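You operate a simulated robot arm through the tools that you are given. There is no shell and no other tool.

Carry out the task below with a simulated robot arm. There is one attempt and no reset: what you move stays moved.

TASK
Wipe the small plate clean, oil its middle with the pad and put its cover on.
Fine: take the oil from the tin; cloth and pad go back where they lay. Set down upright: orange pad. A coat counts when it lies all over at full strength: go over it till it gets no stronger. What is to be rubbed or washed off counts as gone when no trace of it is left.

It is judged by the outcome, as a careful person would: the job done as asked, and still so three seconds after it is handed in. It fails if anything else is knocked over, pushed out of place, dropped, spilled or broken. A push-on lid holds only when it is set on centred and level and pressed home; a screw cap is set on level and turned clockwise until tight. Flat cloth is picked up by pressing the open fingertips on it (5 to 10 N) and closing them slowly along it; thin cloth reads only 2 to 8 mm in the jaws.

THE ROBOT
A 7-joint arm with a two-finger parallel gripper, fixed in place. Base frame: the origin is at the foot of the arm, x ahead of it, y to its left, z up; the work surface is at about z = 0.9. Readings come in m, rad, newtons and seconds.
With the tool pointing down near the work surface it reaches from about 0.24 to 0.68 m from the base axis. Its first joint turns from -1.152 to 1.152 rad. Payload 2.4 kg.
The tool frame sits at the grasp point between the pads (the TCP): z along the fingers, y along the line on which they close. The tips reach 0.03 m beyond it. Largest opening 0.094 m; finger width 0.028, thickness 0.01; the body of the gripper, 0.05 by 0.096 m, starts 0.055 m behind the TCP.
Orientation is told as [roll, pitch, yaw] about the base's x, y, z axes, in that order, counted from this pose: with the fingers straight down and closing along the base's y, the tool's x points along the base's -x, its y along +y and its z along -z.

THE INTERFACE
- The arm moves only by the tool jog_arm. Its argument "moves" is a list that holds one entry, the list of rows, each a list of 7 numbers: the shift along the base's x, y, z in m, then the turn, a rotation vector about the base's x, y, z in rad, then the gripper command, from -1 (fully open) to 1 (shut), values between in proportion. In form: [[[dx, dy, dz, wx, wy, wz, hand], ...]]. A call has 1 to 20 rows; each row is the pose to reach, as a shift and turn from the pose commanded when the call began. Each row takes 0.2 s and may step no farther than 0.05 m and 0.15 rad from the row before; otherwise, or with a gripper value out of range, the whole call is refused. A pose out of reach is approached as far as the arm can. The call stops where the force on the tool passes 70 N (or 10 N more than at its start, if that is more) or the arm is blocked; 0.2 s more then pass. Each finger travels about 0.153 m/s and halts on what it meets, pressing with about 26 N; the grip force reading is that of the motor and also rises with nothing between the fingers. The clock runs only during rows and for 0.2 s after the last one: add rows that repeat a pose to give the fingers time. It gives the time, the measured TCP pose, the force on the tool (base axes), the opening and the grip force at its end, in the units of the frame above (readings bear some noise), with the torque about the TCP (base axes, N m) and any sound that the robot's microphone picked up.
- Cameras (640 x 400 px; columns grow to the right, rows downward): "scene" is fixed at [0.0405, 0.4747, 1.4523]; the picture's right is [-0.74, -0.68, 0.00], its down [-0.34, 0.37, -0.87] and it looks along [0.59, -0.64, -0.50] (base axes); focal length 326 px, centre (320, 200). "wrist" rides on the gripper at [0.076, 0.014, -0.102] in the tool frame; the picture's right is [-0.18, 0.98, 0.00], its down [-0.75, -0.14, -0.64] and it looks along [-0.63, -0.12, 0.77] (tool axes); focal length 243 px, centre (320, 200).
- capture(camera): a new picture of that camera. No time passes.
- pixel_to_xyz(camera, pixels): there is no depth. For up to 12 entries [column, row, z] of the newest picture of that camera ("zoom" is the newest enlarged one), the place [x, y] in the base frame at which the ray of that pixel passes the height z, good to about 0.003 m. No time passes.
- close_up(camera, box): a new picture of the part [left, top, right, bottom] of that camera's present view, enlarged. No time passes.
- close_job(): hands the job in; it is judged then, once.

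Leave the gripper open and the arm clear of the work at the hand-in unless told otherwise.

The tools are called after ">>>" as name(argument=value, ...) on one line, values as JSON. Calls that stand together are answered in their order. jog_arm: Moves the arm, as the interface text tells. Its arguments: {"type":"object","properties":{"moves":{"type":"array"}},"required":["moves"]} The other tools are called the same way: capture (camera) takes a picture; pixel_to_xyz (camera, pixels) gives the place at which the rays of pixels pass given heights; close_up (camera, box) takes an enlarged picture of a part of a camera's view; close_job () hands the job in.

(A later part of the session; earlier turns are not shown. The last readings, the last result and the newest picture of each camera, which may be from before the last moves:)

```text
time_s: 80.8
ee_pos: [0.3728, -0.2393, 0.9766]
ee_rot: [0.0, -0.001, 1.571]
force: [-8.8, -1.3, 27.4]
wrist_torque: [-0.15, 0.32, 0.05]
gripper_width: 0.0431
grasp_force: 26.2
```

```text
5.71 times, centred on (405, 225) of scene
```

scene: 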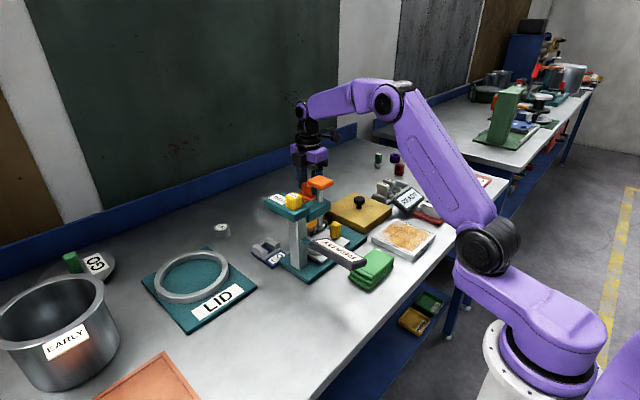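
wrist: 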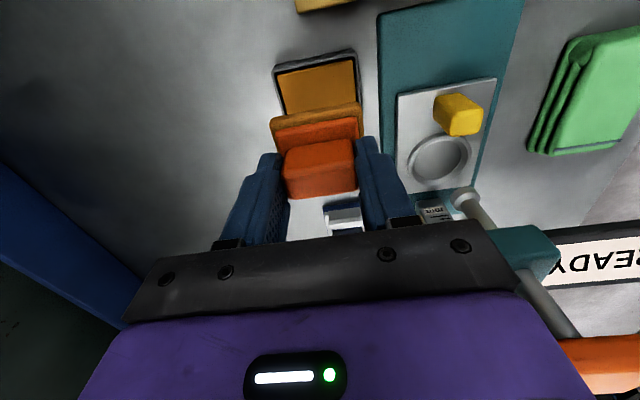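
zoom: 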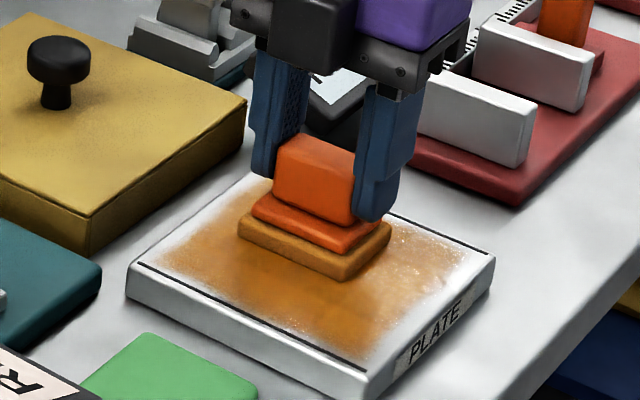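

The coat is getting stronger. I'll do another round over the same area with slightly less pressure, ending in the centre, then lift.

>>> jog_arm(moves=[[[-0.009, 0, 0.0002, 0, 0, 0, 0.5], [-0.019, 0, 0.0002, 0, 0, 0, 0.5], [-0.028, 0, 0.0002, 0, 0, 0, 0.5], [-0.028, 0.008, 0.0002, 0, 0, 0, 0.5], [-0.019, 0.01, 0.0002, 0, 0, 0, 0.5], [-0.009, 0.01, 0.0002, 0, 0, 0, 0.5], [0, 0.01, 0.0002, 0, 0, 0, 0.5], [0, 0.02, 0.0002, 0, 0, 0, 0.5], [-0.009, 0.02, 0.0002, 0, 0, 0, 0.5], [-0.019, 0.02, 0.0002, 0, 0, 0, 0.5], [-0.028, 0.02, 0.0002, 0, 0, 0, 0.5], [-0.028, 0.031, 0.0002, 0, 0, 0, 0.5], [-0.019, 0.032, 0.0002, 0, 0, 0, 0.5], [-0.009, 0.032, 0.0002, 0, 0, 0, 0.5], [0, 0.032, 0.0002, 0, 0, 0, 0.5], [-0.002, 0.024, 0.0002, 0, 0, 0, 0.5], [-0.008, 0.016, 0.0002, 0, 0, 0, 0.5], [-0.018, 0.016, 0.0002, 0, 0, 0, 0.5], [-0.014, 0.016, 0.0002, 0, 0, 0, 0.5], [-0.014, 0.016, 0.01, 0, 0, 0, 0.5]]])

>>> jog_arm(moves=[[[0, 0, 0.03, 0, 0, 0, 0.5], [0.01, 0.03, 0.06, 0, 0, 0, 0.5], [0.03, 0.06, 0.09, 0, 0, 0, 0.5], [0.05, 0.09, 0.11, 0, 0, 0, 0.5], [0.05, 0.09, 0.11, 0, 0, 0, 0.5]]])

>>> close_up(camera="scene", box=[360, 200, 450, 260])

>>> capture(camera="wrist")

```text
time_s: 85.0
ee_pos: [0.3593, -0.2242, 0.9866]
ee_rot: [0.001, -0.001, 1.572]
force: [0.4, 0.1, -0.2]
wrist_torque: [-0.04, -0.02, -0.01]
gripper_width: 0.0429
grasp_force: 25.9
```

```text
time_s: 86.2
ee_pos: [0.4104, -0.1327, 1.0953]
ee_rot: [0.001, 0.001, 1.571]
force: [0.1, -0.4, -0.9]
wrist_torque: [0.01, -0.01, 0.01]
gripper_width: 0.0432
grasp_force: 25.5
```

```text
6.67 times, centred on (405, 230) of scene
```

zoom: 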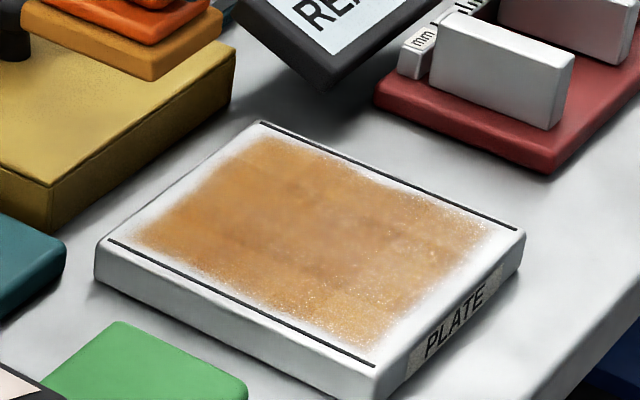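

```text
taken
```

wrist: 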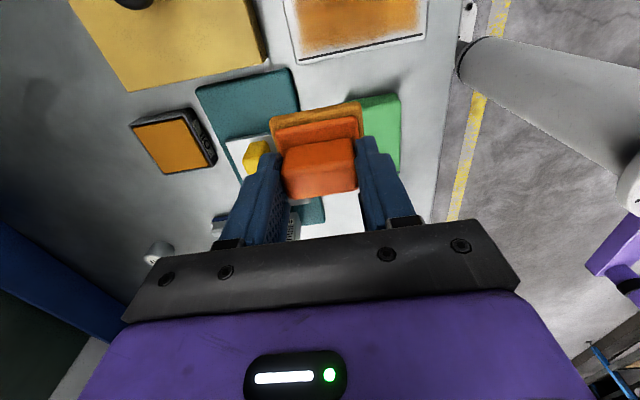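

The coat is more even now. I'll look closer at its tone.

>>> close_up(camera="scene", box=[376, 217, 432, 252])

>>> close_up(camera="wrist", box=[270, 0, 440, 70])

```text
11.43 times, centred on (404, 234) of scene
```

zoom: 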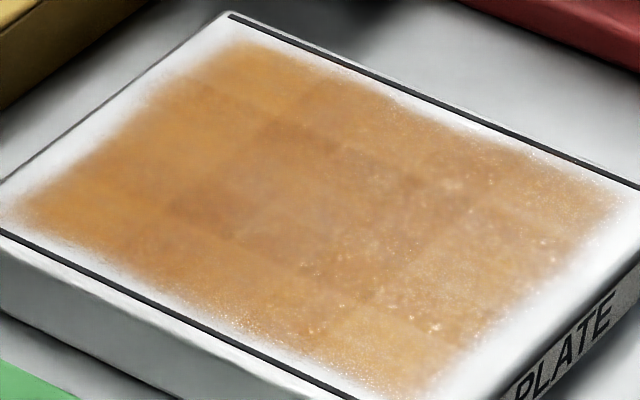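

```text
3.76 times, centred on (355, 35) of wrist
```

zoom: 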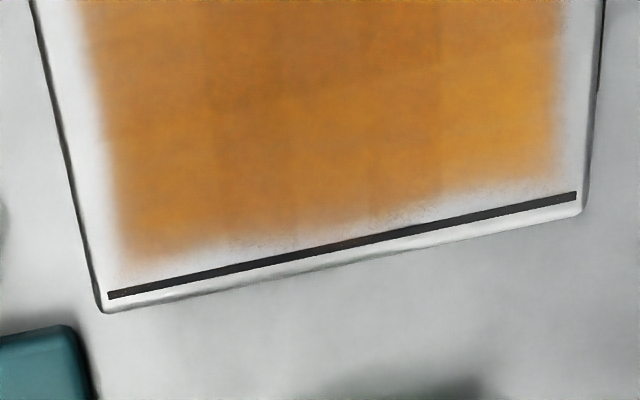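

The middle still shows cells of different strength. I'll load the pad again and go over it once more. First I go back to the tin.

>>> jog_arm(moves=[[[0.04, 0.0, 0, 0, 0, 0, 0.5], [0.08, 0.005, -0.01, 0, 0, 0, 0.5], [0.12, 0.013, -0.03, 0, 0, 0, 0.5], [0.16, 0.025, -0.05, 0, 0, 0, 0.5], [0.19, 0.0325, -0.07, 0, 0, 0, 0.5], [0.195, 0.0325, -0.085, 0, 0, 0, 0.5], [0.195, 0.0325, -0.1, 0, 0, 0, 0.5], [0.195, 0.0325, -0.11, 0, 0, 0, 0.5], [0.195, 0.0325, -0.115, 0, 0, 0, 0.5], [0.195, 0.0325, -0.1165, 0, 0, 0, 0.5], [0.195, 0.0325, -0.1165, 0, 0, 0, 0.5]]])

```text
time_s: 88.6
ee_pos: [0.6057, -0.1012, 0.9816]
ee_rot: [-0.001, -0.002, 1.572]
force: [-1.9, 0.0, 10.0]
wrist_torque: [0.08, 0.2, 0.03]
gripper_width: 0.043
grasp_force: 26.3
```

The force is 10 N, so the pad is on the oil. I'll hold it there, lift out and carry it back over the plate.

>>> jog_arm(moves=[[[0, 0, -0.0003, 0, 0, 0, 0.5], [0, 0, -0.0003, 0, 0, 0, 0.5], [0, 0, -0.0003, 0, 0, 0, 0.5], [0, 0, -0.0003, 0, 0, 0, 0.5], [0, 0, 0.01, 0, 0, 0, 0.5], [0, 0, 0.03, 0, 0, 0, 0.5], [0, 0, 0.067, 0, 0, 0, 0.5], [-0.035, -0.0174, 0.067, 0, 0, 0, 0.5], [-0.07, -0.0348, 0.067, 0, 0, 0, 0.5], [-0.105, -0.0522, 0.067, 0, 0, 0, 0.5], [-0.14, -0.0696, 0.067, 0, 0, 0, 0.5], [-0.175, -0.087, 0.067, 0, 0, 0, 0.5], [-0.21, -0.104, 0.067, 0, 0, 0, 0.5], [-0.2455, -0.1225, 0.067, 0, 0, 0, 0.5], [-0.2455, -0.1225, 0.035, 0, 0, 0, 0.5], [-0.2455, -0.1225, 0.01, 0, 0, 0, 0.5], [-0.2455, -0.1225, 0.0, 0, 0, 0, 0.5], [-0.2455, -0.1225, -0.003, 0, 0, 0, 0.5], [-0.2455, -0.1225, -0.0035, 0, 0, 0, 0.5]]])

```text
time_s: 92.6
ee_pos: [0.3595, -0.223, 0.9773]
ee_rot: [0.001, 0.0, 1.569]
force: [-3.7, 1.8, 15.6]
wrist_torque: [0.15, 0.14, -0.01]
gripper_width: 0.0435
grasp_force: 26.0
```

The pad is on the plate with 16 N. I'll rub the middle with two serpentine rounds.

>>> jog_arm(moves=[[[-0.007, 0, 0, 0, 0, 0, 0.5], [-0.015, 0, 0, 0, 0, 0, 0.5], [-0.015, 0.01, 0, 0, 0, 0, 0.5], [-0.005, 0.01, 0, 0, 0, 0, 0.5], [0.005, 0.01, 0, 0, 0, 0, 0.5], [0.014, 0.01, 0, 0, 0, 0, 0.5], [0.014, 0.0, 0, 0, 0, 0, 0.5], [0.005, 0, 0, 0, 0, 0, 0.5], [-0.005, 0, 0, 0, 0, 0, 0.5], [-0.015, 0, 0, 0, 0, 0, 0.5], [-0.015, -0.01, 0, 0, 0, 0, 0.5], [-0.005, -0.01, 0, 0, 0, 0, 0.5], [0.005, -0.01, 0, 0, 0, 0, 0.5], [0.014, -0.01, 0, 0, 0, 0, 0.5], [0.014, 0, 0, 0, 0, 0, 0.5], [0.014, 0.014, 0, 0, 0, 0, 0.5], [0.004, 0.014, 0, 0, 0, 0, 0.5], [-0.006, 0.014, 0, 0, 0, 0, 0.5], [-0.015, 0.014, 0, 0, 0, 0, 0.5], [-0.015, 0.004, 0, 0, 0, 0, 0.5]]])

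>>> close_up(camera="scene", box=[360, 190, 450, 260])

```text
time_s: 96.8
ee_pos: [0.3449, -0.2178, 0.9782]
ee_rot: [0.001, -0.001, 1.572]
force: [1.1, 11.8, 34.9]
wrist_torque: [0.53, -0.12, 0.03]
gripper_width: 0.0431
grasp_force: 25.7
```

```text
5.71 times, centred on (405, 225) of scene
```

zoom: 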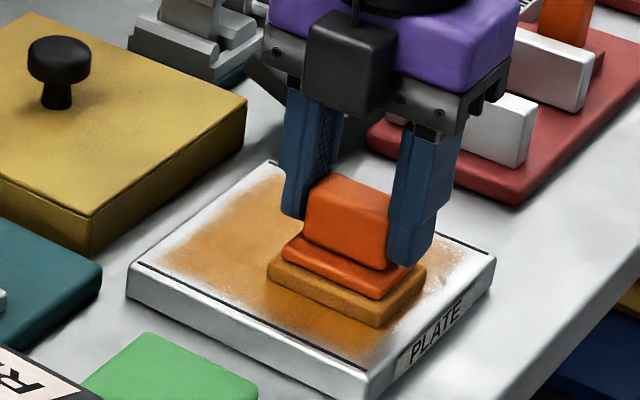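

The force has climbed to 35 N, so I'll ease up 0.8 mm. The plate's corners are unmoved. I'll do a last round over the middle and lift.

>>> jog_arm(moves=[[[0, 0, 0.0008, 0, 0, 0, 0.5], [0, -0.01, 0.0008, 0, 0, 0, 0.5], [0, -0.018, 0.0008, 0, 0, 0, 0.5], [0.01, -0.018, 0.0008, 0, 0, 0, 0.5], [0.02, -0.018, 0.0008, 0, 0, 0, 0.5], [0.029, -0.018, 0.0008, 0, 0, 0, 0.5], [0.029, -0.008, 0.0008, 0, 0, 0, 0.5], [0.02, -0.008, 0.0008, 0, 0, 0, 0.5], [0.01, -0.008, 0.0008, 0, 0, 0, 0.5], [0, -0.008, 0.0008, 0, 0, 0, 0.5], [0, 0, 0.0008, 0, 0, 0, 0.5], [0.01, 0.002, 0.0008, 0, 0, 0, 0.5], [0.02, 0.002, 0.0008, 0, 0, 0, 0.5], [0.028, 0.002, 0.0008, 0, 0, 0, 0.5], [0.02, 0.006, 0.0008, 0, 0, 0, 0.5], [0.01, 0.006, 0.0008, 0, 0, 0, 0.5], [0.004, 0.002, 0.0008, 0, 0, 0, 0.5], [0.012, -0.004, 0.0008, 0, 0, 0, 0.5], [0.015, -0.004, 0.0008, 0, 0, 0, 0.5], [0.015, -0.004, 0.01, 0, 0, 0, 0.5]]])

>>> jog_arm(moves=[[[0, 0, 0.03, 0, 0, 0, 0.5], [0.01, 0.03, 0.06, 0, 0, 0, 0.5], [0.03, 0.06, 0.09, 0, 0, 0, 0.5], [0.05, 0.09, 0.11, 0, 0, 0, 0.5], [0.05, 0.09, 0.11, 0, 0, 0, 0.5]]])

>>> close_up(camera="scene", box=[376, 217, 432, 252])

>>> close_up(camera="scene", box=[360, 200, 450, 260])

>>> capture(camera="wrist")

```text
time_s: 101.0
ee_pos: [0.3589, -0.2235, 0.9865]
ee_rot: [0.0, 0.002, 1.571]
force: [0.4, -1.0, -1.6]
wrist_torque: [0.01, 0.01, 0.01]
gripper_width: 0.0433
grasp_force: 26.0
```

```text
time_s: 102.2
ee_pos: [0.4103, -0.1324, 1.0957]
ee_rot: [0.0, 0.001, 1.571]
force: [-0.6, 0.6, -0.9]
wrist_torque: [0.0, -0.03, 0.01]
gripper_width: 0.0429
grasp_force: 25.9
```

```text
11.43 times, centred on (404, 234) of scene
```

zoom: 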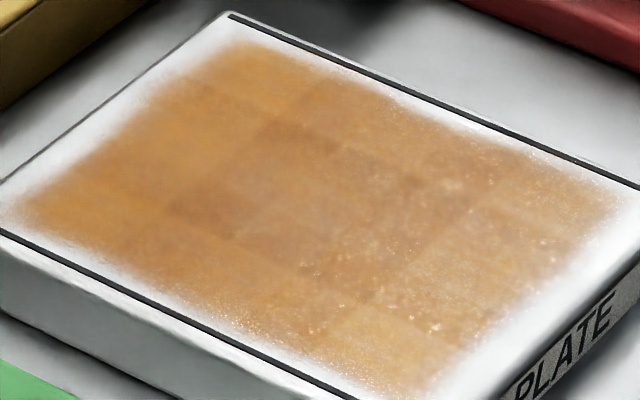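

```text
6.67 times, centred on (405, 230) of scene
```

zoom: 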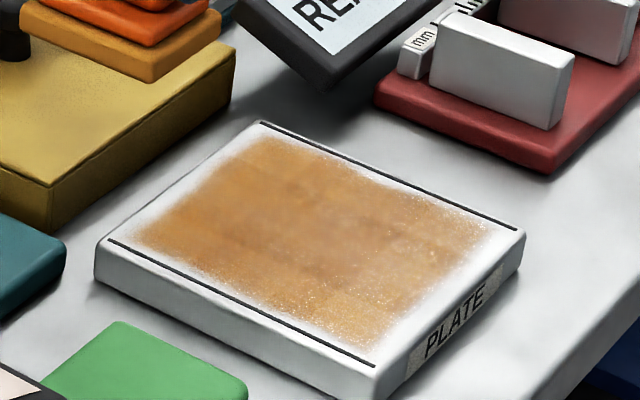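

```text
taken
```

wrist: 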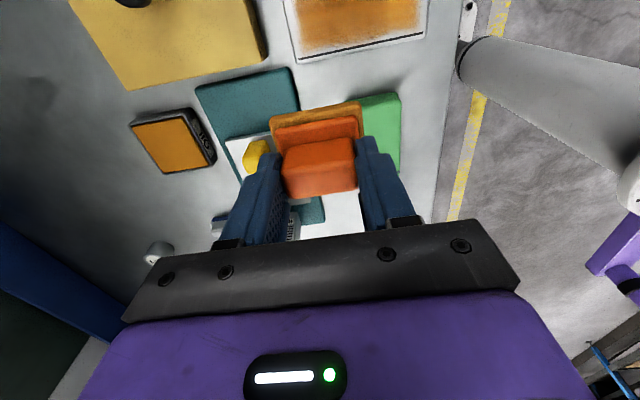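

The coat looks identical to before this round, cell for cell, so it gets no stronger and counts as full. Now I take the pad home: over TCP (0.4935,-0.1294), then down to z 0.980 first.

>>> jog_arm(moves=[[[0.04, 0.001, 0, 0, 0, 0, 0.5], [0.08, 0.003, 0, 0, 0, 0, 0.5], [0.0832, 0.003, -0.03, 0, 0, 0, 0.5], [0.0832, 0.003, -0.06, 0, 0, 0, 0.5], [0.0832, 0.003, -0.09, 0, 0, 0, 0.5], [0.0832, 0.003, -0.105, 0, 0, 0, 0.5], [0.0832, 0.003, -0.114, 0, 0, 0, 0.5], [0.0832, 0.003, -0.117, 0, 0, 0, 0.5], [0.0832, 0.003, -0.117, 0, 0, 0, 0.5]]])

>>> close_up(camera="scene", box=[310, 180, 390, 240])

>>> capture(camera="wrist")

```text
time_s: 104.2
ee_pos: [0.4918, -0.1301, 0.9802]
ee_rot: [0.0, -0.001, 1.573]
force: [0.2, 0.3, -0.6]
wrist_torque: [-0.01, -0.03, 0.02]
gripper_width: 0.0431
grasp_force: 25.7
```

```text
6.67 times, centred on (350, 210) of scene
```

zoom: 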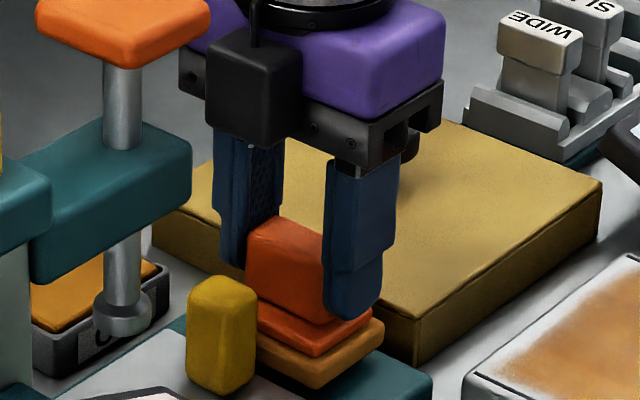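

```text
taken
```

wrist: 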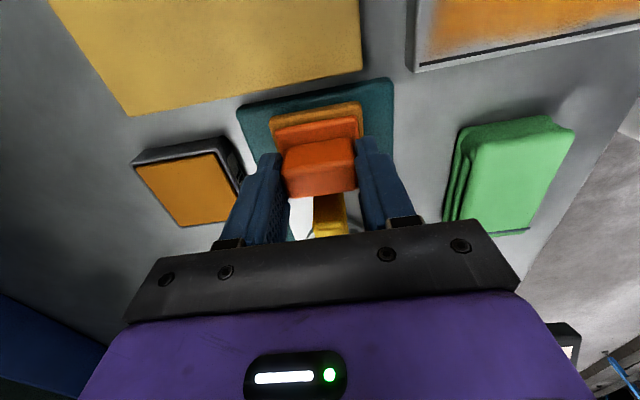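

The pad hangs just above its place. I'll lower it in fine steps until it touches, with a small +1 mm x correction.

>>> jog_arm(moves=[[[0.001, 0.0005, -0.002, 0, 0, 0, 0.5], [0.001, 0.0005, -0.004, 0, 0, 0, 0.5], [0.001, 0.0005, -0.005, 0, 0, 0, 0.5], [0.001, 0.0005, -0.006, 0, 0, 0, 0.5], [0.001, 0.0005, -0.006, 0, 0, 0, 0.5]]])

```text
time_s: 105.4
ee_pos: [0.4929, -0.1292, 0.9729]
ee_rot: [0.0, 0.0, 1.57]
force: [-0.6, 0.1, -0.4]
wrist_torque: [0.02, 0.0, 0.03]
gripper_width: 0.0433
grasp_force: 25.8
```

>>> jog_arm(moves=[[[0, 0, -0.001, 0, 0, 0, 0.5], [0, 0, -0.002, 0, 0, 0, 0.5], [0, 0, -0.002, 0, 0, 0, 0.5]]])

```text
time_s: 106.2
ee_pos: [0.4942, -0.1297, 0.9732]
ee_rot: [-0.001, -0.002, 1.57]
force: [-7.7, 0.4, 27.7]
wrist_torque: [0.04, 0.49, 0.03]
gripper_width: 0.0432
grasp_force: 25.5
```

The pad rests with 28 N. I'll ease up 1 mm, open the fingers and rise clear.

>>> jog_arm(moves=[[[0, 0, 0.001, 0, 0, 0, 0.5], [0, 0, 0.001, 0, 0, 0, 0.05], [0, 0, 0.001, 0, 0, 0, -0.05], [0, 0, 0.001, 0, 0, 0, -0.2], [0, 0, 0.001, 0, 0, 0, -0.5], [0, 0, 0.001, 0, 0, 0, -0.8], [0, 0, 0.001, 0, 0, 0, -1], [0, 0, 0.001, 0, 0, 0, -1], [0, 0, 0.02, 0, 0, 0, -1], [0, 0, 0.06, 0, 0, 0, -1], [0, 0, 0.1, 0, 0, 0, -1], [0, 0, 0.14, 0, 0, 0, -1], [0, 0, 0.14, 0, 0, 0, -1]]])

>>> capture(camera="wrist")

>>> close_up(camera="scene", box=[300, 180, 400, 250])

```text
time_s: 109.0
ee_pos: [0.4945, -0.129, 1.1126]
ee_rot: [-0.001, -0.001, 1.57]
force: [0.1, 0.3, 0.7]
wrist_torque: [0.0, 0.0, 0.04]
gripper_width: 0.0939
grasp_force: 0.0
```

```text
taken
```

wrist: 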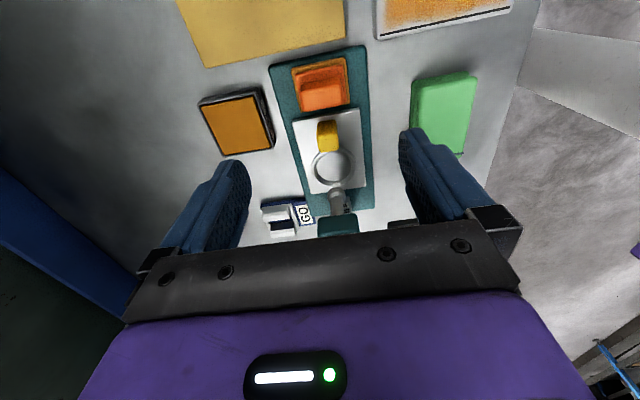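

```text
5.71 times, centred on (350, 215) of scene
```

zoom: 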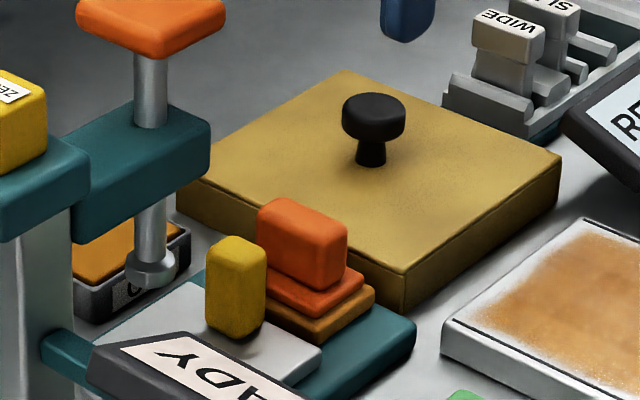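

The pad is back upright in its place, and so is the tin. Next is the cover. Before I grip it, I'll measure the plate and cover positions and angles from a better wrist viewpoint at about (0.36,-0.36,1.10).

>>> jog_arm(moves=[[[-0.02, -0.04, 0, 0, 0, 0, -1], [-0.04, -0.08, 0, 0, 0, 0, -1], [-0.06, -0.12, 0, 0, 0, 0, -1], [-0.08, -0.16, 0, 0, 0, 0, -1], [-0.105, -0.195, 0, 0, 0, 0, -1], [-0.13, -0.225, -0.01, 0, 0, 0, -1], [-0.1345, -0.231, -0.0126, 0, 0, 0, -1], [-0.1345, -0.231, -0.0126, 0, 0, 0, -1]]])

>>> capture(camera="wrist")

>>> capture(camera="scene")

```text
time_s: 110.8
ee_pos: [0.3583, -0.3609, 1.0985]
ee_rot: [0.0, 0.0, 1.572]
force: [0.2, 0.3, -0.6]
wrist_torque: [0.0, 0.04, 0.04]
gripper_width: 0.094
grasp_force: 0.1
```

```text
taken
```

wrist: 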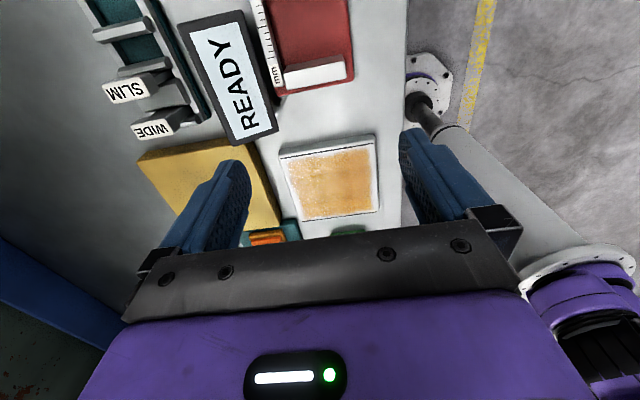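

```text
taken
```

scene: 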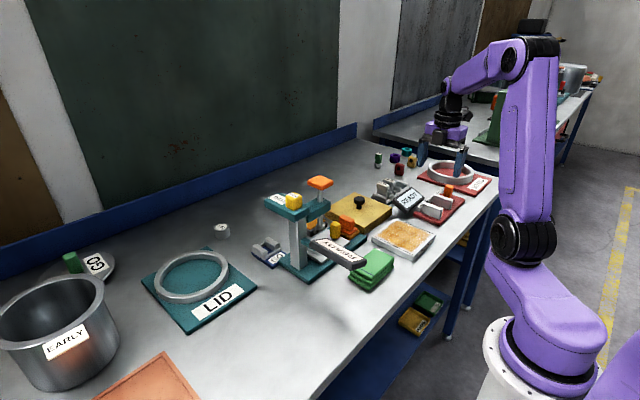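

The plate is in view at (280–378, 135–222). I'll enlarge it and read its corners along with the neighbouring READY box and red base.

>>> close_up(camera="wrist", box=[230, 80, 410, 230])

```text
2.67 times, centred on (320, 155) of wrist
```

zoom: 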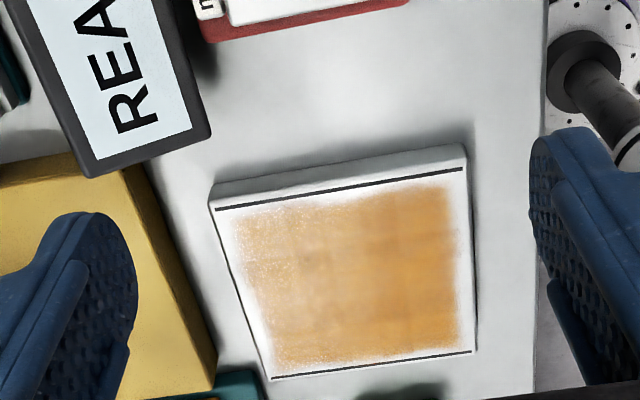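

I'll convert the plate's top corners and the neighbours' nearest corners to coordinates.

>>> pixel_to_xyz(camera="zoom", pixels=[[211, 205, 0.92], [466, 166, 0.92], [476, 351, 0.92], [270, 380, 0.92], [212, 186, 0.9], [465, 146, 0.9], [210, 135, 0.95], [93, 177, 0.95], [210, 135, 0.93], [208, 42, 0.905], [405, 8, 0.905], [216, 385, 0.93]])

```text
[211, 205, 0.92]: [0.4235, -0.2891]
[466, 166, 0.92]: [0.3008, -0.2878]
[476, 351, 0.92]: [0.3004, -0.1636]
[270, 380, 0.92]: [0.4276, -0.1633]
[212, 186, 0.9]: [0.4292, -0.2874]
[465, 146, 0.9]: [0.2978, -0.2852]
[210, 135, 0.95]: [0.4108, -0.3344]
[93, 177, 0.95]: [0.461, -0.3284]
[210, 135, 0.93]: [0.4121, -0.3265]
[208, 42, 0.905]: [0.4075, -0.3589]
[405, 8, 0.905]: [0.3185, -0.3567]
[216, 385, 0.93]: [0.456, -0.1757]
```

The plate's centre reads about (0.363,-0.226) here, and (0.360,-0.2235) in earlier views. For the cover I want it closer than that, so I'll take a second view from farther back with the plate nearer the picture's middle.

>>> jog_arm(moves=[[[0.0, -0.03, 0.02, 0, 0, 0, -1], [0.0, -0.06, 0.04, 0, 0, 0, -1], [0.0, -0.06, 0.04, 0, 0, 0, -1]]])

>>> close_up(camera="wrist", box=[250, 110, 410, 230])

```text
time_s: 111.6
ee_pos: [0.3593, -0.4216, 1.1397]
ee_rot: [0.0, 0.0, 1.572]
force: [0.6, 0.0, 0.5]
wrist_torque: [-0.03, 0.0, 0.02]
gripper_width: 0.0943
grasp_force: 0.0
```

```text
3.33 times, centred on (330, 170) of wrist
```

zoom: 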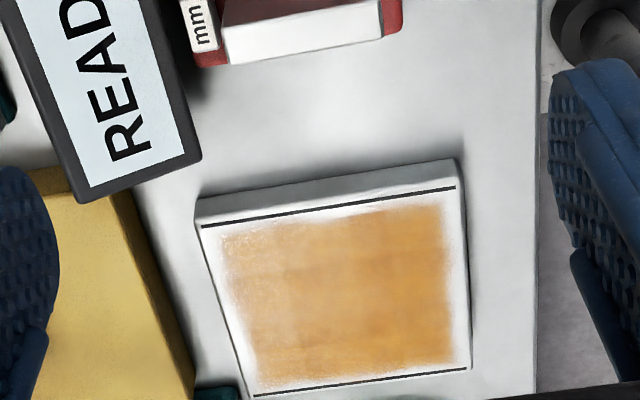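

The black lines near the plate's edges make good marks. I'll read the ends of both lines and the plate's corners.

>>> pixel_to_xyz(camera="zoom", pixels=[[202, 227, 0.92], [455, 188, 0.92], [254, 395, 0.92], [468, 370, 0.92], [195, 221, 0.92], [458, 180, 0.92], [196, 201, 0.9], [456, 159, 0.9]])

```text
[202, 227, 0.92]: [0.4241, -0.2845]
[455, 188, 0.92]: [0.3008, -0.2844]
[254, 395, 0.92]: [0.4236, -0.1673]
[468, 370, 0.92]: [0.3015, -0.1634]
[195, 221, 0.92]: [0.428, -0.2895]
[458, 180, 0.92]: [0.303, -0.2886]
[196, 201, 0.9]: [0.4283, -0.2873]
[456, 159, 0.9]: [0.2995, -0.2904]
```

The plate's centre from the line ends is (0.3625,-0.2249), square to the axes. Next I'll measure the cover the same way from (0.50,-0.40).

>>> jog_arm(moves=[[[0.04, 0.005, 0.0, 0, 0, 0, -1], [0.08, 0.01, 0.0, 0, 0, 0, -1], [0.12, 0.015, 0.0, 0, 0, 0, -1], [0.14, 0.02, 0.0, 0, 0, 0, -1], [0.14, 0.02, 0, 0, 0, 0, -1]]])

>>> capture(camera="wrist")

>>> close_up(camera="wrist", box=[230, 90, 420, 230])

```text
time_s: 112.8
ee_pos: [0.4991, -0.4021, 1.1402]
ee_rot: [-0.001, -0.001, 1.571]
force: [0.4, -0.6, 0.0]
wrist_torque: [0.01, 0.01, 0.02]
gripper_width: 0.0937
grasp_force: 0.0
```

```text
taken
```

wrist: 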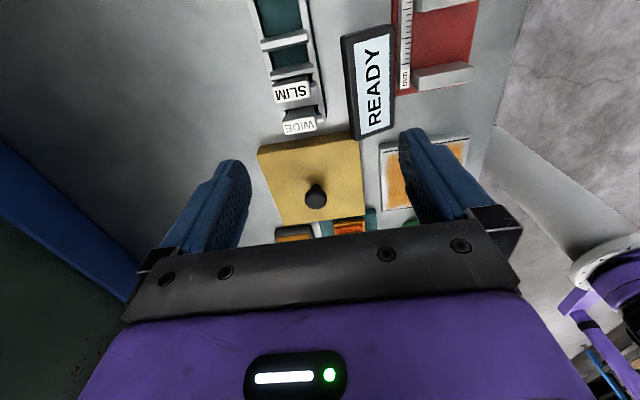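

```text
2.86 times, centred on (325, 160) of wrist
```

zoom: 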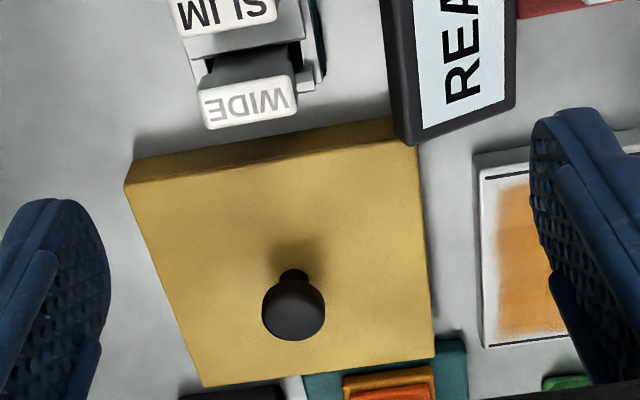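

I'll read the cover's top corners, the knob and the neighbouring WIDE and READY edges.

>>> pixel_to_xyz(camera="zoom", pixels=[[125, 187, 0.93], [417, 147, 0.93], [434, 356, 0.93], [203, 387, 0.93], [132, 161, 0.9], [391, 117, 0.9], [294, 312, 0.965], [293, 272, 0.932], [208, 128, 0.97], [298, 112, 0.97], [410, 145, 0.96], [515, 108, 0.96]])

>>> close_up(camera="scene", box=[320, 165, 440, 245])

```text
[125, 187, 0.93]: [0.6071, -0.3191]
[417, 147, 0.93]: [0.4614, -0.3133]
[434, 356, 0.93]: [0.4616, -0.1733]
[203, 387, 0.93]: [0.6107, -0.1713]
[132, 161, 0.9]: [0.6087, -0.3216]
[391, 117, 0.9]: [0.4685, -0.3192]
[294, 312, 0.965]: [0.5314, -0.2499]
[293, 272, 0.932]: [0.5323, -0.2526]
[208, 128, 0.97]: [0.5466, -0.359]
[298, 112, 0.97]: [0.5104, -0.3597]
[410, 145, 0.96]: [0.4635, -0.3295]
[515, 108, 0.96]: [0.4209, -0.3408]
```

```text
5.00 times, centred on (380, 205) of scene
```

zoom: 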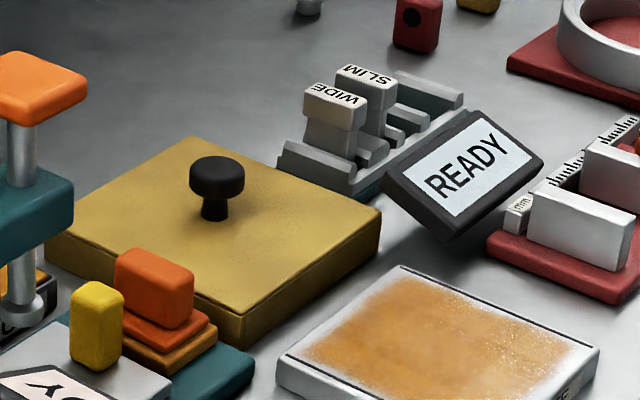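

The cover's centre is about (0.534,-0.2466), top z about 0.933, and the knob is about (0.532,-0.2475) with its top near 0.962. The READY box's near edge is at y -0.328, so the cover (edge -0.32) can go straight up. I'll move above the knob and lower to z 1.02.

>>> jog_arm(moves=[[[0.01, 0.04, 0.0, 0, 0, 0, -1], [0.02, 0.08, 0.0, 0, 0, 0, -1], [0.03, 0.12, 0.0, 0, 0, 0, -1], [0.0335, 0.1546, -0.01, 0, 0, 0, -1], [0.0335, 0.1546, -0.05, 0, 0, 0, -1], [0.0335, 0.1546, -0.09, 0, 0, 0, -1], [0.0335, 0.1546, -0.12, 0, 0, 0, -1], [0.0335, 0.1546, -0.12, 0, 0, 0, -1]]])

>>> capture(camera="wrist")

>>> close_up(camera="scene", box=[310, 140, 450, 240])

```text
time_s: 114.6
ee_pos: [0.5317, -0.2457, 1.0185]
ee_rot: [0.001, -0.001, 1.57]
force: [0.9, 0.0, 0.2]
wrist_torque: [0.03, 0.03, -0.03]
gripper_width: 0.0941
grasp_force: 0.0
```

```text
taken
```

wrist: 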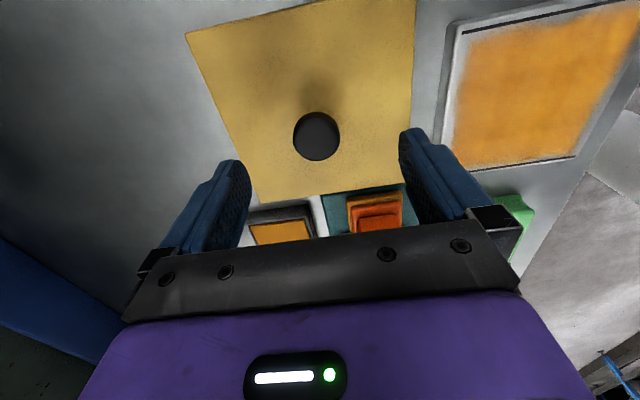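

```text
4.00 times, centred on (380, 190) of scene
```

zoom: 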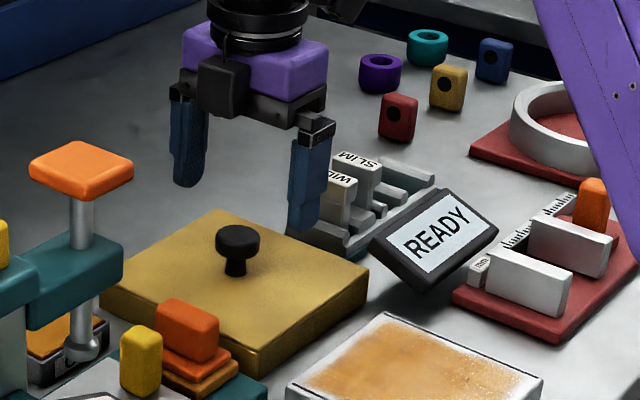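

I'll take coordinates again from this view: knob, cover corners and plate line ends.

>>> pixel_to_xyz(camera="wrist", pixels=[[316, 136, 0.962], [316, 136, 0.957], [415, 2, 0.933], [414, 184, 0.933], [260, 204, 0.933], [186, 34, 0.933], [463, 33, 0.92], [447, 170, 0.92], [574, 157, 0.92]])

```text
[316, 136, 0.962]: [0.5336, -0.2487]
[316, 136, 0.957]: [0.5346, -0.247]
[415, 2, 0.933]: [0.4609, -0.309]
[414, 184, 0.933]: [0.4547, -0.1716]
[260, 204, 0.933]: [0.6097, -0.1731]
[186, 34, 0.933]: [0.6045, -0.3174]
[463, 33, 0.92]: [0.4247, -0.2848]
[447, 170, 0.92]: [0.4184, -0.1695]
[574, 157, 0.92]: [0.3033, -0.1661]
```

The knob is at about (0.5335,-0.2475). I'll descend to TCP z 0.969 so the tips pass beside the knob's head and stay above the cover's top.

>>> jog_arm(moves=[[[0.0015, -0.0015, -0.02, 0, 0, 0, -1], [0.0015, -0.0015, -0.035, 0, 0, 0, -1], [0.0015, -0.0015, -0.045, 0, 0, 0, -1], [0.0015, -0.0015, -0.0495, 0, 0, 0, -1], [0.0015, -0.0015, -0.0495, 0, 0, 0, -1]]])

>>> capture(camera="wrist")

>>> close_up(camera="scene", box=[310, 160, 420, 240])

```text
time_s: 115.8
ee_pos: [0.5339, -0.2481, 0.9688]
ee_rot: [0.002, 0.0, 1.571]
force: [-0.5, 0.9, -0.2]
wrist_torque: [0.04, -0.02, -0.01]
gripper_width: 0.0943
grasp_force: 0.1
```

```text
taken
```

wrist: 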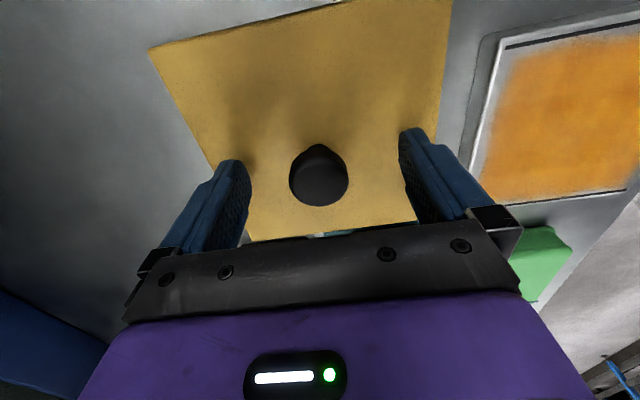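

```text
5.00 times, centred on (365, 200) of scene
```

zoom: 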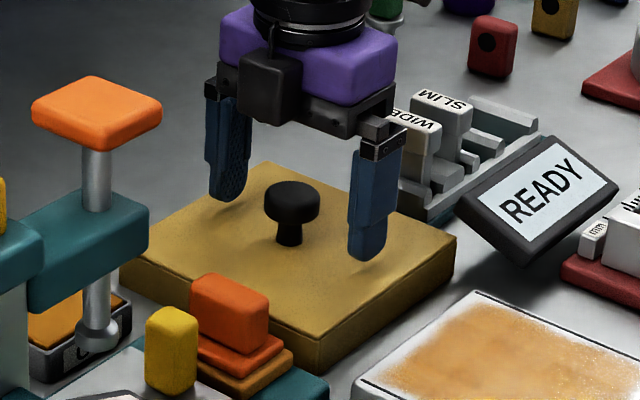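

The knob is between the fingers, about 2 mm toward -y of the TCP. I'll shift and close slowly on its head.

>>> jog_arm(moves=[[[0, -0.002, 0, 0, 0, 0, -1], [0, -0.002, 0, 0, 0, 0, -0.5], [0, -0.002, 0, 0, 0, 0, -0.1], [0, -0.002, 0, 0, 0, 0, 0.1], [0, -0.002, 0, 0, 0, 0, 0.2], [0, -0.002, 0, 0, 0, 0, 0.3], [0, -0.002, 0, 0, 0, 0, 0.4], [0, -0.002, 0, 0, 0, 0, 0.5], [0, -0.002, 0, 0, 0, 0, 0.6], [0, -0.002, 0, 0, 0, 0, 0.6]]])

>>> close_up(camera="scene", box=[310, 160, 420, 240])

>>> capture(camera="wrist")

```text
time_s: 118.0
ee_pos: [0.5343, -0.2499, 0.9694]
ee_rot: [0.0, -0.001, 1.572]
force: [1.1, -0.4, 2.1]
wrist_torque: [-0.01, 0.01, -0.02]
gripper_width: 0.033
grasp_force: 25.6
```

```text
5.00 times, centred on (365, 200) of scene
```

zoom: 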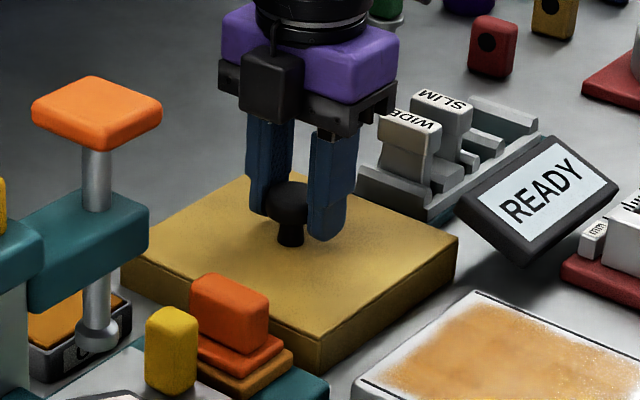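

```text
taken
```

wrist: 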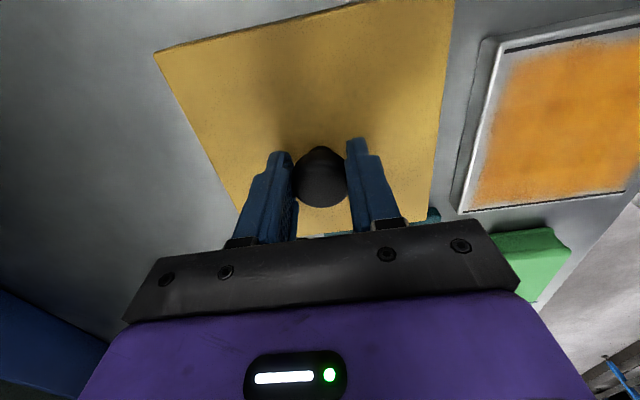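

The knob is gripped at 0.033 with 26 N. I'll lift slowly straight up 3 cm and watch that the cover stays level.

>>> jog_arm(moves=[[[0, 0, 0.003, 0, 0, 0, 0.6], [0, 0, 0.008, 0, 0, 0, 0.6], [0, 0, 0.015, 0, 0, 0, 0.6], [0, 0, 0.03, 0, 0, 0, 0.6], [0, 0, 0.03, 0, 0, 0, 0.6]]])

>>> close_up(camera="scene", box=[310, 150, 430, 240])

>>> capture(camera="wrist")

```text
time_s: 119.2
ee_pos: [0.5332, -0.25, 0.9993]
ee_rot: [-0.001, 0.001, 1.572]
force: [0.2, -0.5, -1.9]
wrist_torque: [-0.01, 0.01, -0.01]
gripper_width: 0.033
grasp_force: 26.1
```

```text
4.44 times, centred on (370, 195) of scene
```

zoom: 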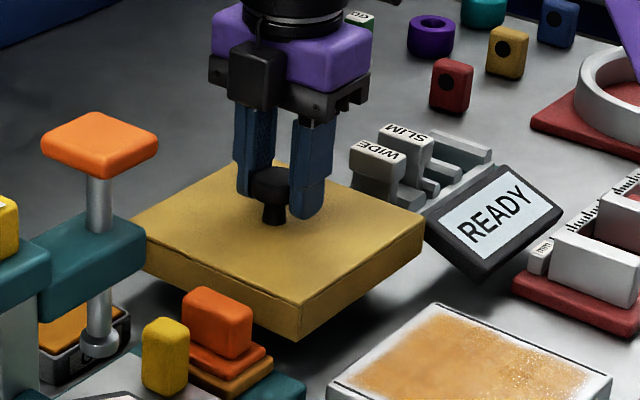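

```text
taken
```

wrist: 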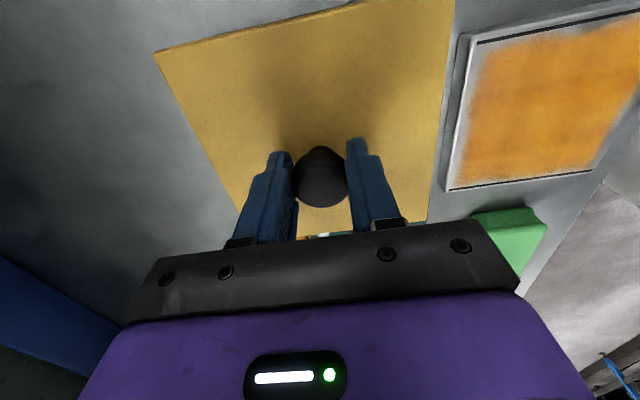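

The cover is lifted and level. I'll read its edges in this view, with its top now at about z 0.963, to find its centre relative to the TCP.

>>> close_up(camera="wrist", box=[140, 0, 480, 240])

>>> pixel_to_xyz(camera="wrist", pixels=[[154, 53, 0.963], [455, 5, 0.963], [429, 221, 0.963], [197, 140, 0.963], [439, 140, 0.963], [176, 97, 0.963], [444, 97, 0.963], [300, 25, 0.963], [380, 8, 0.963], [321, 177, 0.993]])

```text
1.67 times, centred on (310, 120) of wrist
```

zoom: 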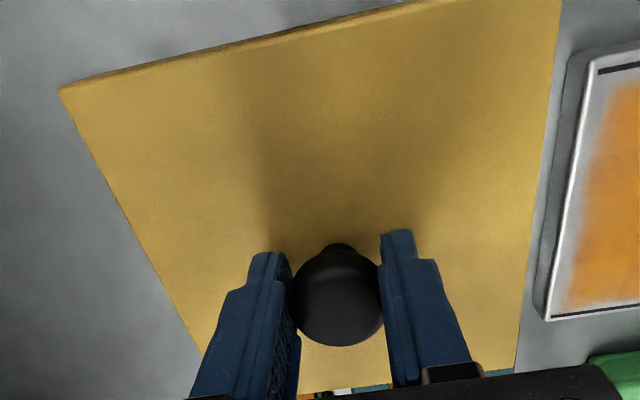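

```text
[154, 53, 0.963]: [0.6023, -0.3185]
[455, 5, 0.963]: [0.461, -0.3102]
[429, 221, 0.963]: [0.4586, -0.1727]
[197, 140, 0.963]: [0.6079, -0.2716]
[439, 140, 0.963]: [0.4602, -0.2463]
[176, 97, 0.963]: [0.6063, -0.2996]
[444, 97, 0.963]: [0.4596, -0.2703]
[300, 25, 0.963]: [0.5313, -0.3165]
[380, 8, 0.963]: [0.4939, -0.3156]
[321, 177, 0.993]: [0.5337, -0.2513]
```

The cover's x centre matches the TCP (0.533). The y offset depends on the exact height, so I'll cross-check with scene camera readings of the cover and plate corners.

>>> close_up(camera="scene", box=[320, 175, 440, 265])

```text
4.44 times, centred on (380, 220) of scene
```

zoom: 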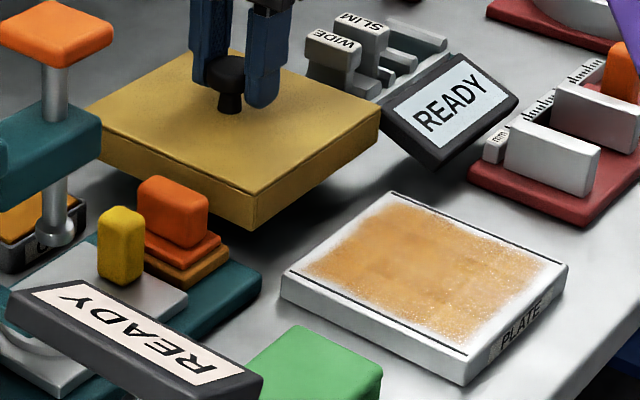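

I'll read the cover's and the plate's corners in the same enlarged scene picture.

>>> pixel_to_xyz(camera="zoom", pixels=[[257, 192, 0.963], [90, 112, 0.963], [381, 105, 0.963], [257, 192, 0.968], [257, 230, 0.93], [467, 357, 0.92], [282, 272, 0.92], [568, 265, 0.92], [391, 192, 0.92], [467, 385, 0.9]])

```text
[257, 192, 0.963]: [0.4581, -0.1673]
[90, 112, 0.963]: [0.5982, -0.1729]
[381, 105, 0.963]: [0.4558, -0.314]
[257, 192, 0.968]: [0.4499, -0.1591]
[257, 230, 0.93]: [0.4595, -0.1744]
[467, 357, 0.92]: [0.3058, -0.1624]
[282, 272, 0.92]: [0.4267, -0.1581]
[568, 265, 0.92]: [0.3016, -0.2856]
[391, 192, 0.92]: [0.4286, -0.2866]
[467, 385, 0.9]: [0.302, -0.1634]
```

The readings agree within a few mm, which isn't close enough for a push-on cover. I'll carry the cover over the plate, hold it about 1 cm above and align it there by comparing corners. First I lift, then move to (0.364,-0.224), then lower to TCP z 1.0.

>>> jog_arm(moves=[[[0, 0, 0.03, 0, 0, 0, 0.6], [0, 0.003, 0.055, 0, 0, 0, 0.6], [-0.03, 0.008, 0.055, 0, 0, 0, 0.6], [-0.065, 0.013, 0.055, 0, 0, 0, 0.6], [-0.1, 0.018, 0.055, 0, 0, 0, 0.6], [-0.135, 0.023, 0.055, 0, 0, 0, 0.6], [-0.16, 0.026, 0.055, 0, 0, 0, 0.6], [-0.169, 0.026, 0.055, 0, 0, 0, 0.6], [-0.169, 0.026, 0.03, 0, 0, 0, 0.6], [-0.169, 0.026, 0.01, 0, 0, 0, 0.6], [-0.169, 0.026, 0.002, 0, 0, 0, 0.6], [-0.169, 0.026, 0.002, 0, 0, 0, 0.6]]])

>>> close_up(camera="scene", box=[340, 170, 480, 270])

>>> capture(camera="wrist")

```text
time_s: 121.8
ee_pos: [0.3658, -0.2243, 1.0018]
ee_rot: [-0.001, 0.001, 1.57]
force: [0.4, -0.2, -1.2]
wrist_torque: [-0.01, 0.0, 0.02]
gripper_width: 0.0328
grasp_force: 26.5
```

```text
4.00 times, centred on (410, 220) of scene
```

zoom: 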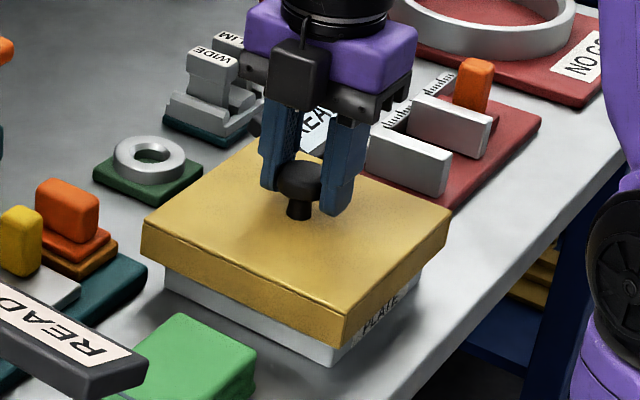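

```text
taken
```

wrist: 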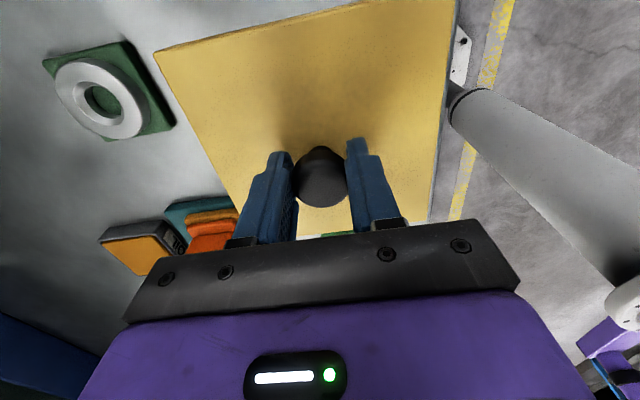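

The cover hangs above the plate, and a small green base with a ring was hiding beneath its old place. I'll leave that alone. I'll enlarge the corner regions to compare the cover's bottom edges with the plate's.

>>> close_up(camera="scene", box=[370, 215, 450, 265])

```text
8.00 times, centred on (410, 240) of scene
```

zoom: 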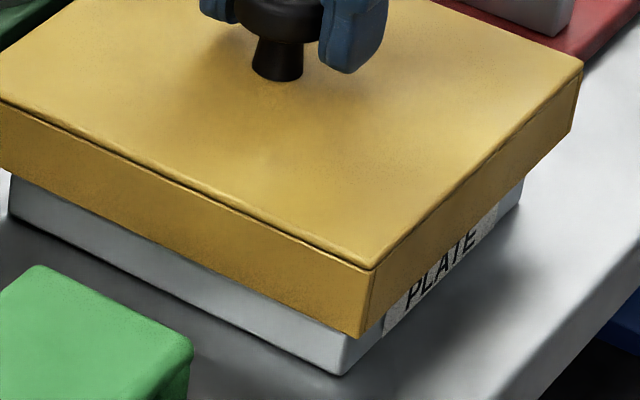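

I'll read the cover's bottom corners at z 0.932 and the plate's bottom corners at z 0.902.

>>> close_up(camera="scene", box=[366, 210, 456, 266])

```text
7.11 times, centred on (411, 238) of scene
```

zoom: 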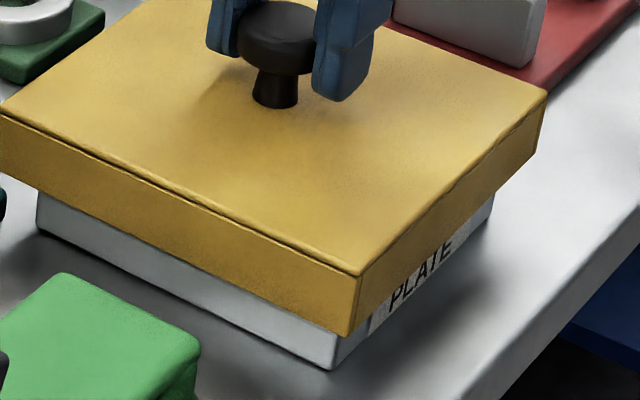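

>>> pixel_to_xyz(camera="zoom", pixels=[[350, 336, 0.932], [357, 277, 0.961], [546, 93, 0.961], [537, 150, 0.932], [2, 170, 0.932], [2, 110, 0.961], [333, 370, 0.902], [492, 218, 0.902], [39, 232, 0.902], [274, 103, 0.961]])

```text
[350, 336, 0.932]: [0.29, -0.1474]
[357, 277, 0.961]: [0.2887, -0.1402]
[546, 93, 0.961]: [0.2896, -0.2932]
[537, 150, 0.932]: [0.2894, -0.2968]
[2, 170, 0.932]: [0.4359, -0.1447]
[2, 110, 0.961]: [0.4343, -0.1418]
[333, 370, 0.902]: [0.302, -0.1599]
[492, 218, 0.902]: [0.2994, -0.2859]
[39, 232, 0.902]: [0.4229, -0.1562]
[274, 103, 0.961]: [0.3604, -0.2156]
```

The cover overhangs the plate by about 11–13 mm on every side, so it's centred within 1 mm and parallel. I'll correct x by -1 mm and lower to just above the plate's top, watching the force.

>>> jog_arm(moves=[[[-0.001, 0, -0.004, 0, 0, 0, 0.6], [-0.001, 0, -0.007, 0, 0, 0, 0.6], [-0.001, 0, -0.009, 0, 0, 0, 0.6], [-0.001, 0, -0.011, 0, 0, 0, 0.6], [-0.001, 0, -0.011, 0, 0, 0, 0.6]]])

>>> close_up(camera="scene", box=[366, 210, 456, 266])

```text
time_s: 123.0
ee_pos: [0.3645, -0.224, 0.9898]
ee_rot: [0.001, 0.0, 1.57]
force: [-1.2, 0.5, -1.1]
wrist_torque: [0.03, -0.01, -0.01]
gripper_width: 0.0331
grasp_force: 26.3
```

```text
7.11 times, centred on (411, 238) of scene
```

zoom: 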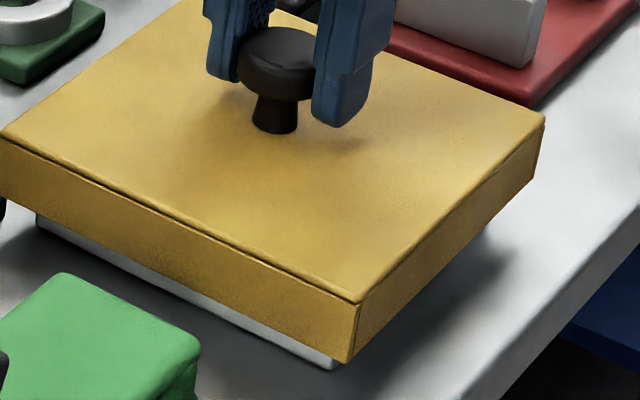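

There's no contact yet at 0.9898, with the cover's bottom about level with the plate's top. I'll lower further in small steps.

>>> jog_arm(moves=[[[0, 0, -0.0015, 0, 0, 0, 0.6], [0, 0, -0.003, 0, 0, 0, 0.6], [0, 0, -0.003, 0, 0, 0, 0.6]]])

```text
time_s: 123.8
ee_pos: [0.3654, -0.2236, 0.9882]
ee_rot: [-0.001, -0.001, 1.57]
force: [1.6, 0.0, -1.3]
wrist_torque: [-0.04, -0.02, 0.01]
gripper_width: 0.033
grasp_force: 25.9
```

>>> jog_arm(moves=[[[0, 0, -0.0015, 0, 0, 0, 0.6], [0, 0, -0.003, 0, 0, 0, 0.6], [0, 0, -0.003, 0, 0, 0, 0.6]]])

```text
time_s: 124.6
ee_pos: [0.3643, -0.2232, 0.9846]
ee_rot: [0.0, 0.002, 1.572]
force: [0.3, -0.1, -1.4]
wrist_torque: [-0.01, 0.01, -0.01]
gripper_width: 0.0332
grasp_force: 25.9
```

At z 0.9846 there's still no contact, so the cover's walls seem to be passing down around the plate. I'll continue.

>>> jog_arm(moves=[[[0, 0, -0.0015, 0, 0, 0, 0.6], [0, 0, -0.003, 0, 0, 0, 0.6], [0, 0, -0.0045, 0, 0, 0, 0.6], [0, 0, -0.0045, 0, 0, 0, 0.6]]])

```text
time_s: 125.6
ee_pos: [0.365, -0.2246, 0.9803]
ee_rot: [-0.001, 0.0, 1.571]
force: [0.2, 0.2, -1.6]
wrist_torque: [-0.04, -0.01, 0.01]
gripper_width: 0.0329
grasp_force: 25.9
```

>>> jog_arm(moves=[[[0, 0, -0.0015, 0, 0, 0, 0.6], [0, 0, -0.003, 0, 0, 0, 0.6], [0, 0, -0.0045, 0, 0, 0, 0.6], [0, 0, -0.0045, 0, 0, 0, 0.6]]])

>>> close_up(camera="scene", box=[366, 210, 456, 266])

```text
time_s: 126.6
ee_pos: [0.3641, -0.2252, 0.9757]
ee_rot: [0.001, -0.001, 1.571]
force: [-0.3, -0.3, -1.4]
wrist_torque: [0.01, -0.02, 0.06]
gripper_width: 0.0332
grasp_force: 25.8
```

```text
7.11 times, centred on (411, 238) of scene
```

zoom: 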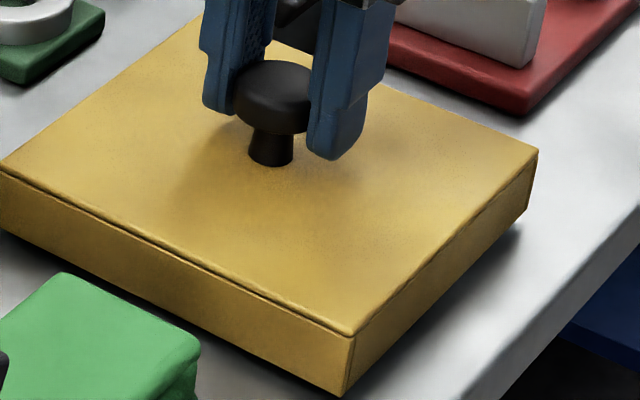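

The cover is nearly down, with its walls around the plate. I'll lower in finer steps until it rests.

>>> jog_arm(moves=[[[0, 0, -0.0015, 0, 0, 0, 0.6], [0, 0, -0.003, 0, 0, 0, 0.6], [0, 0, -0.004, 0, 0, 0, 0.6], [0, 0, -0.004, 0, 0, 0, 0.6]]])

```text
time_s: 127.6
ee_pos: [0.3641, -0.2237, 0.972]
ee_rot: [-0.001, 0.0, 1.569]
force: [-1.0, -0.2, -1.3]
wrist_torque: [-0.02, 0.07, 0.05]
gripper_width: 0.0332
grasp_force: 25.2
```

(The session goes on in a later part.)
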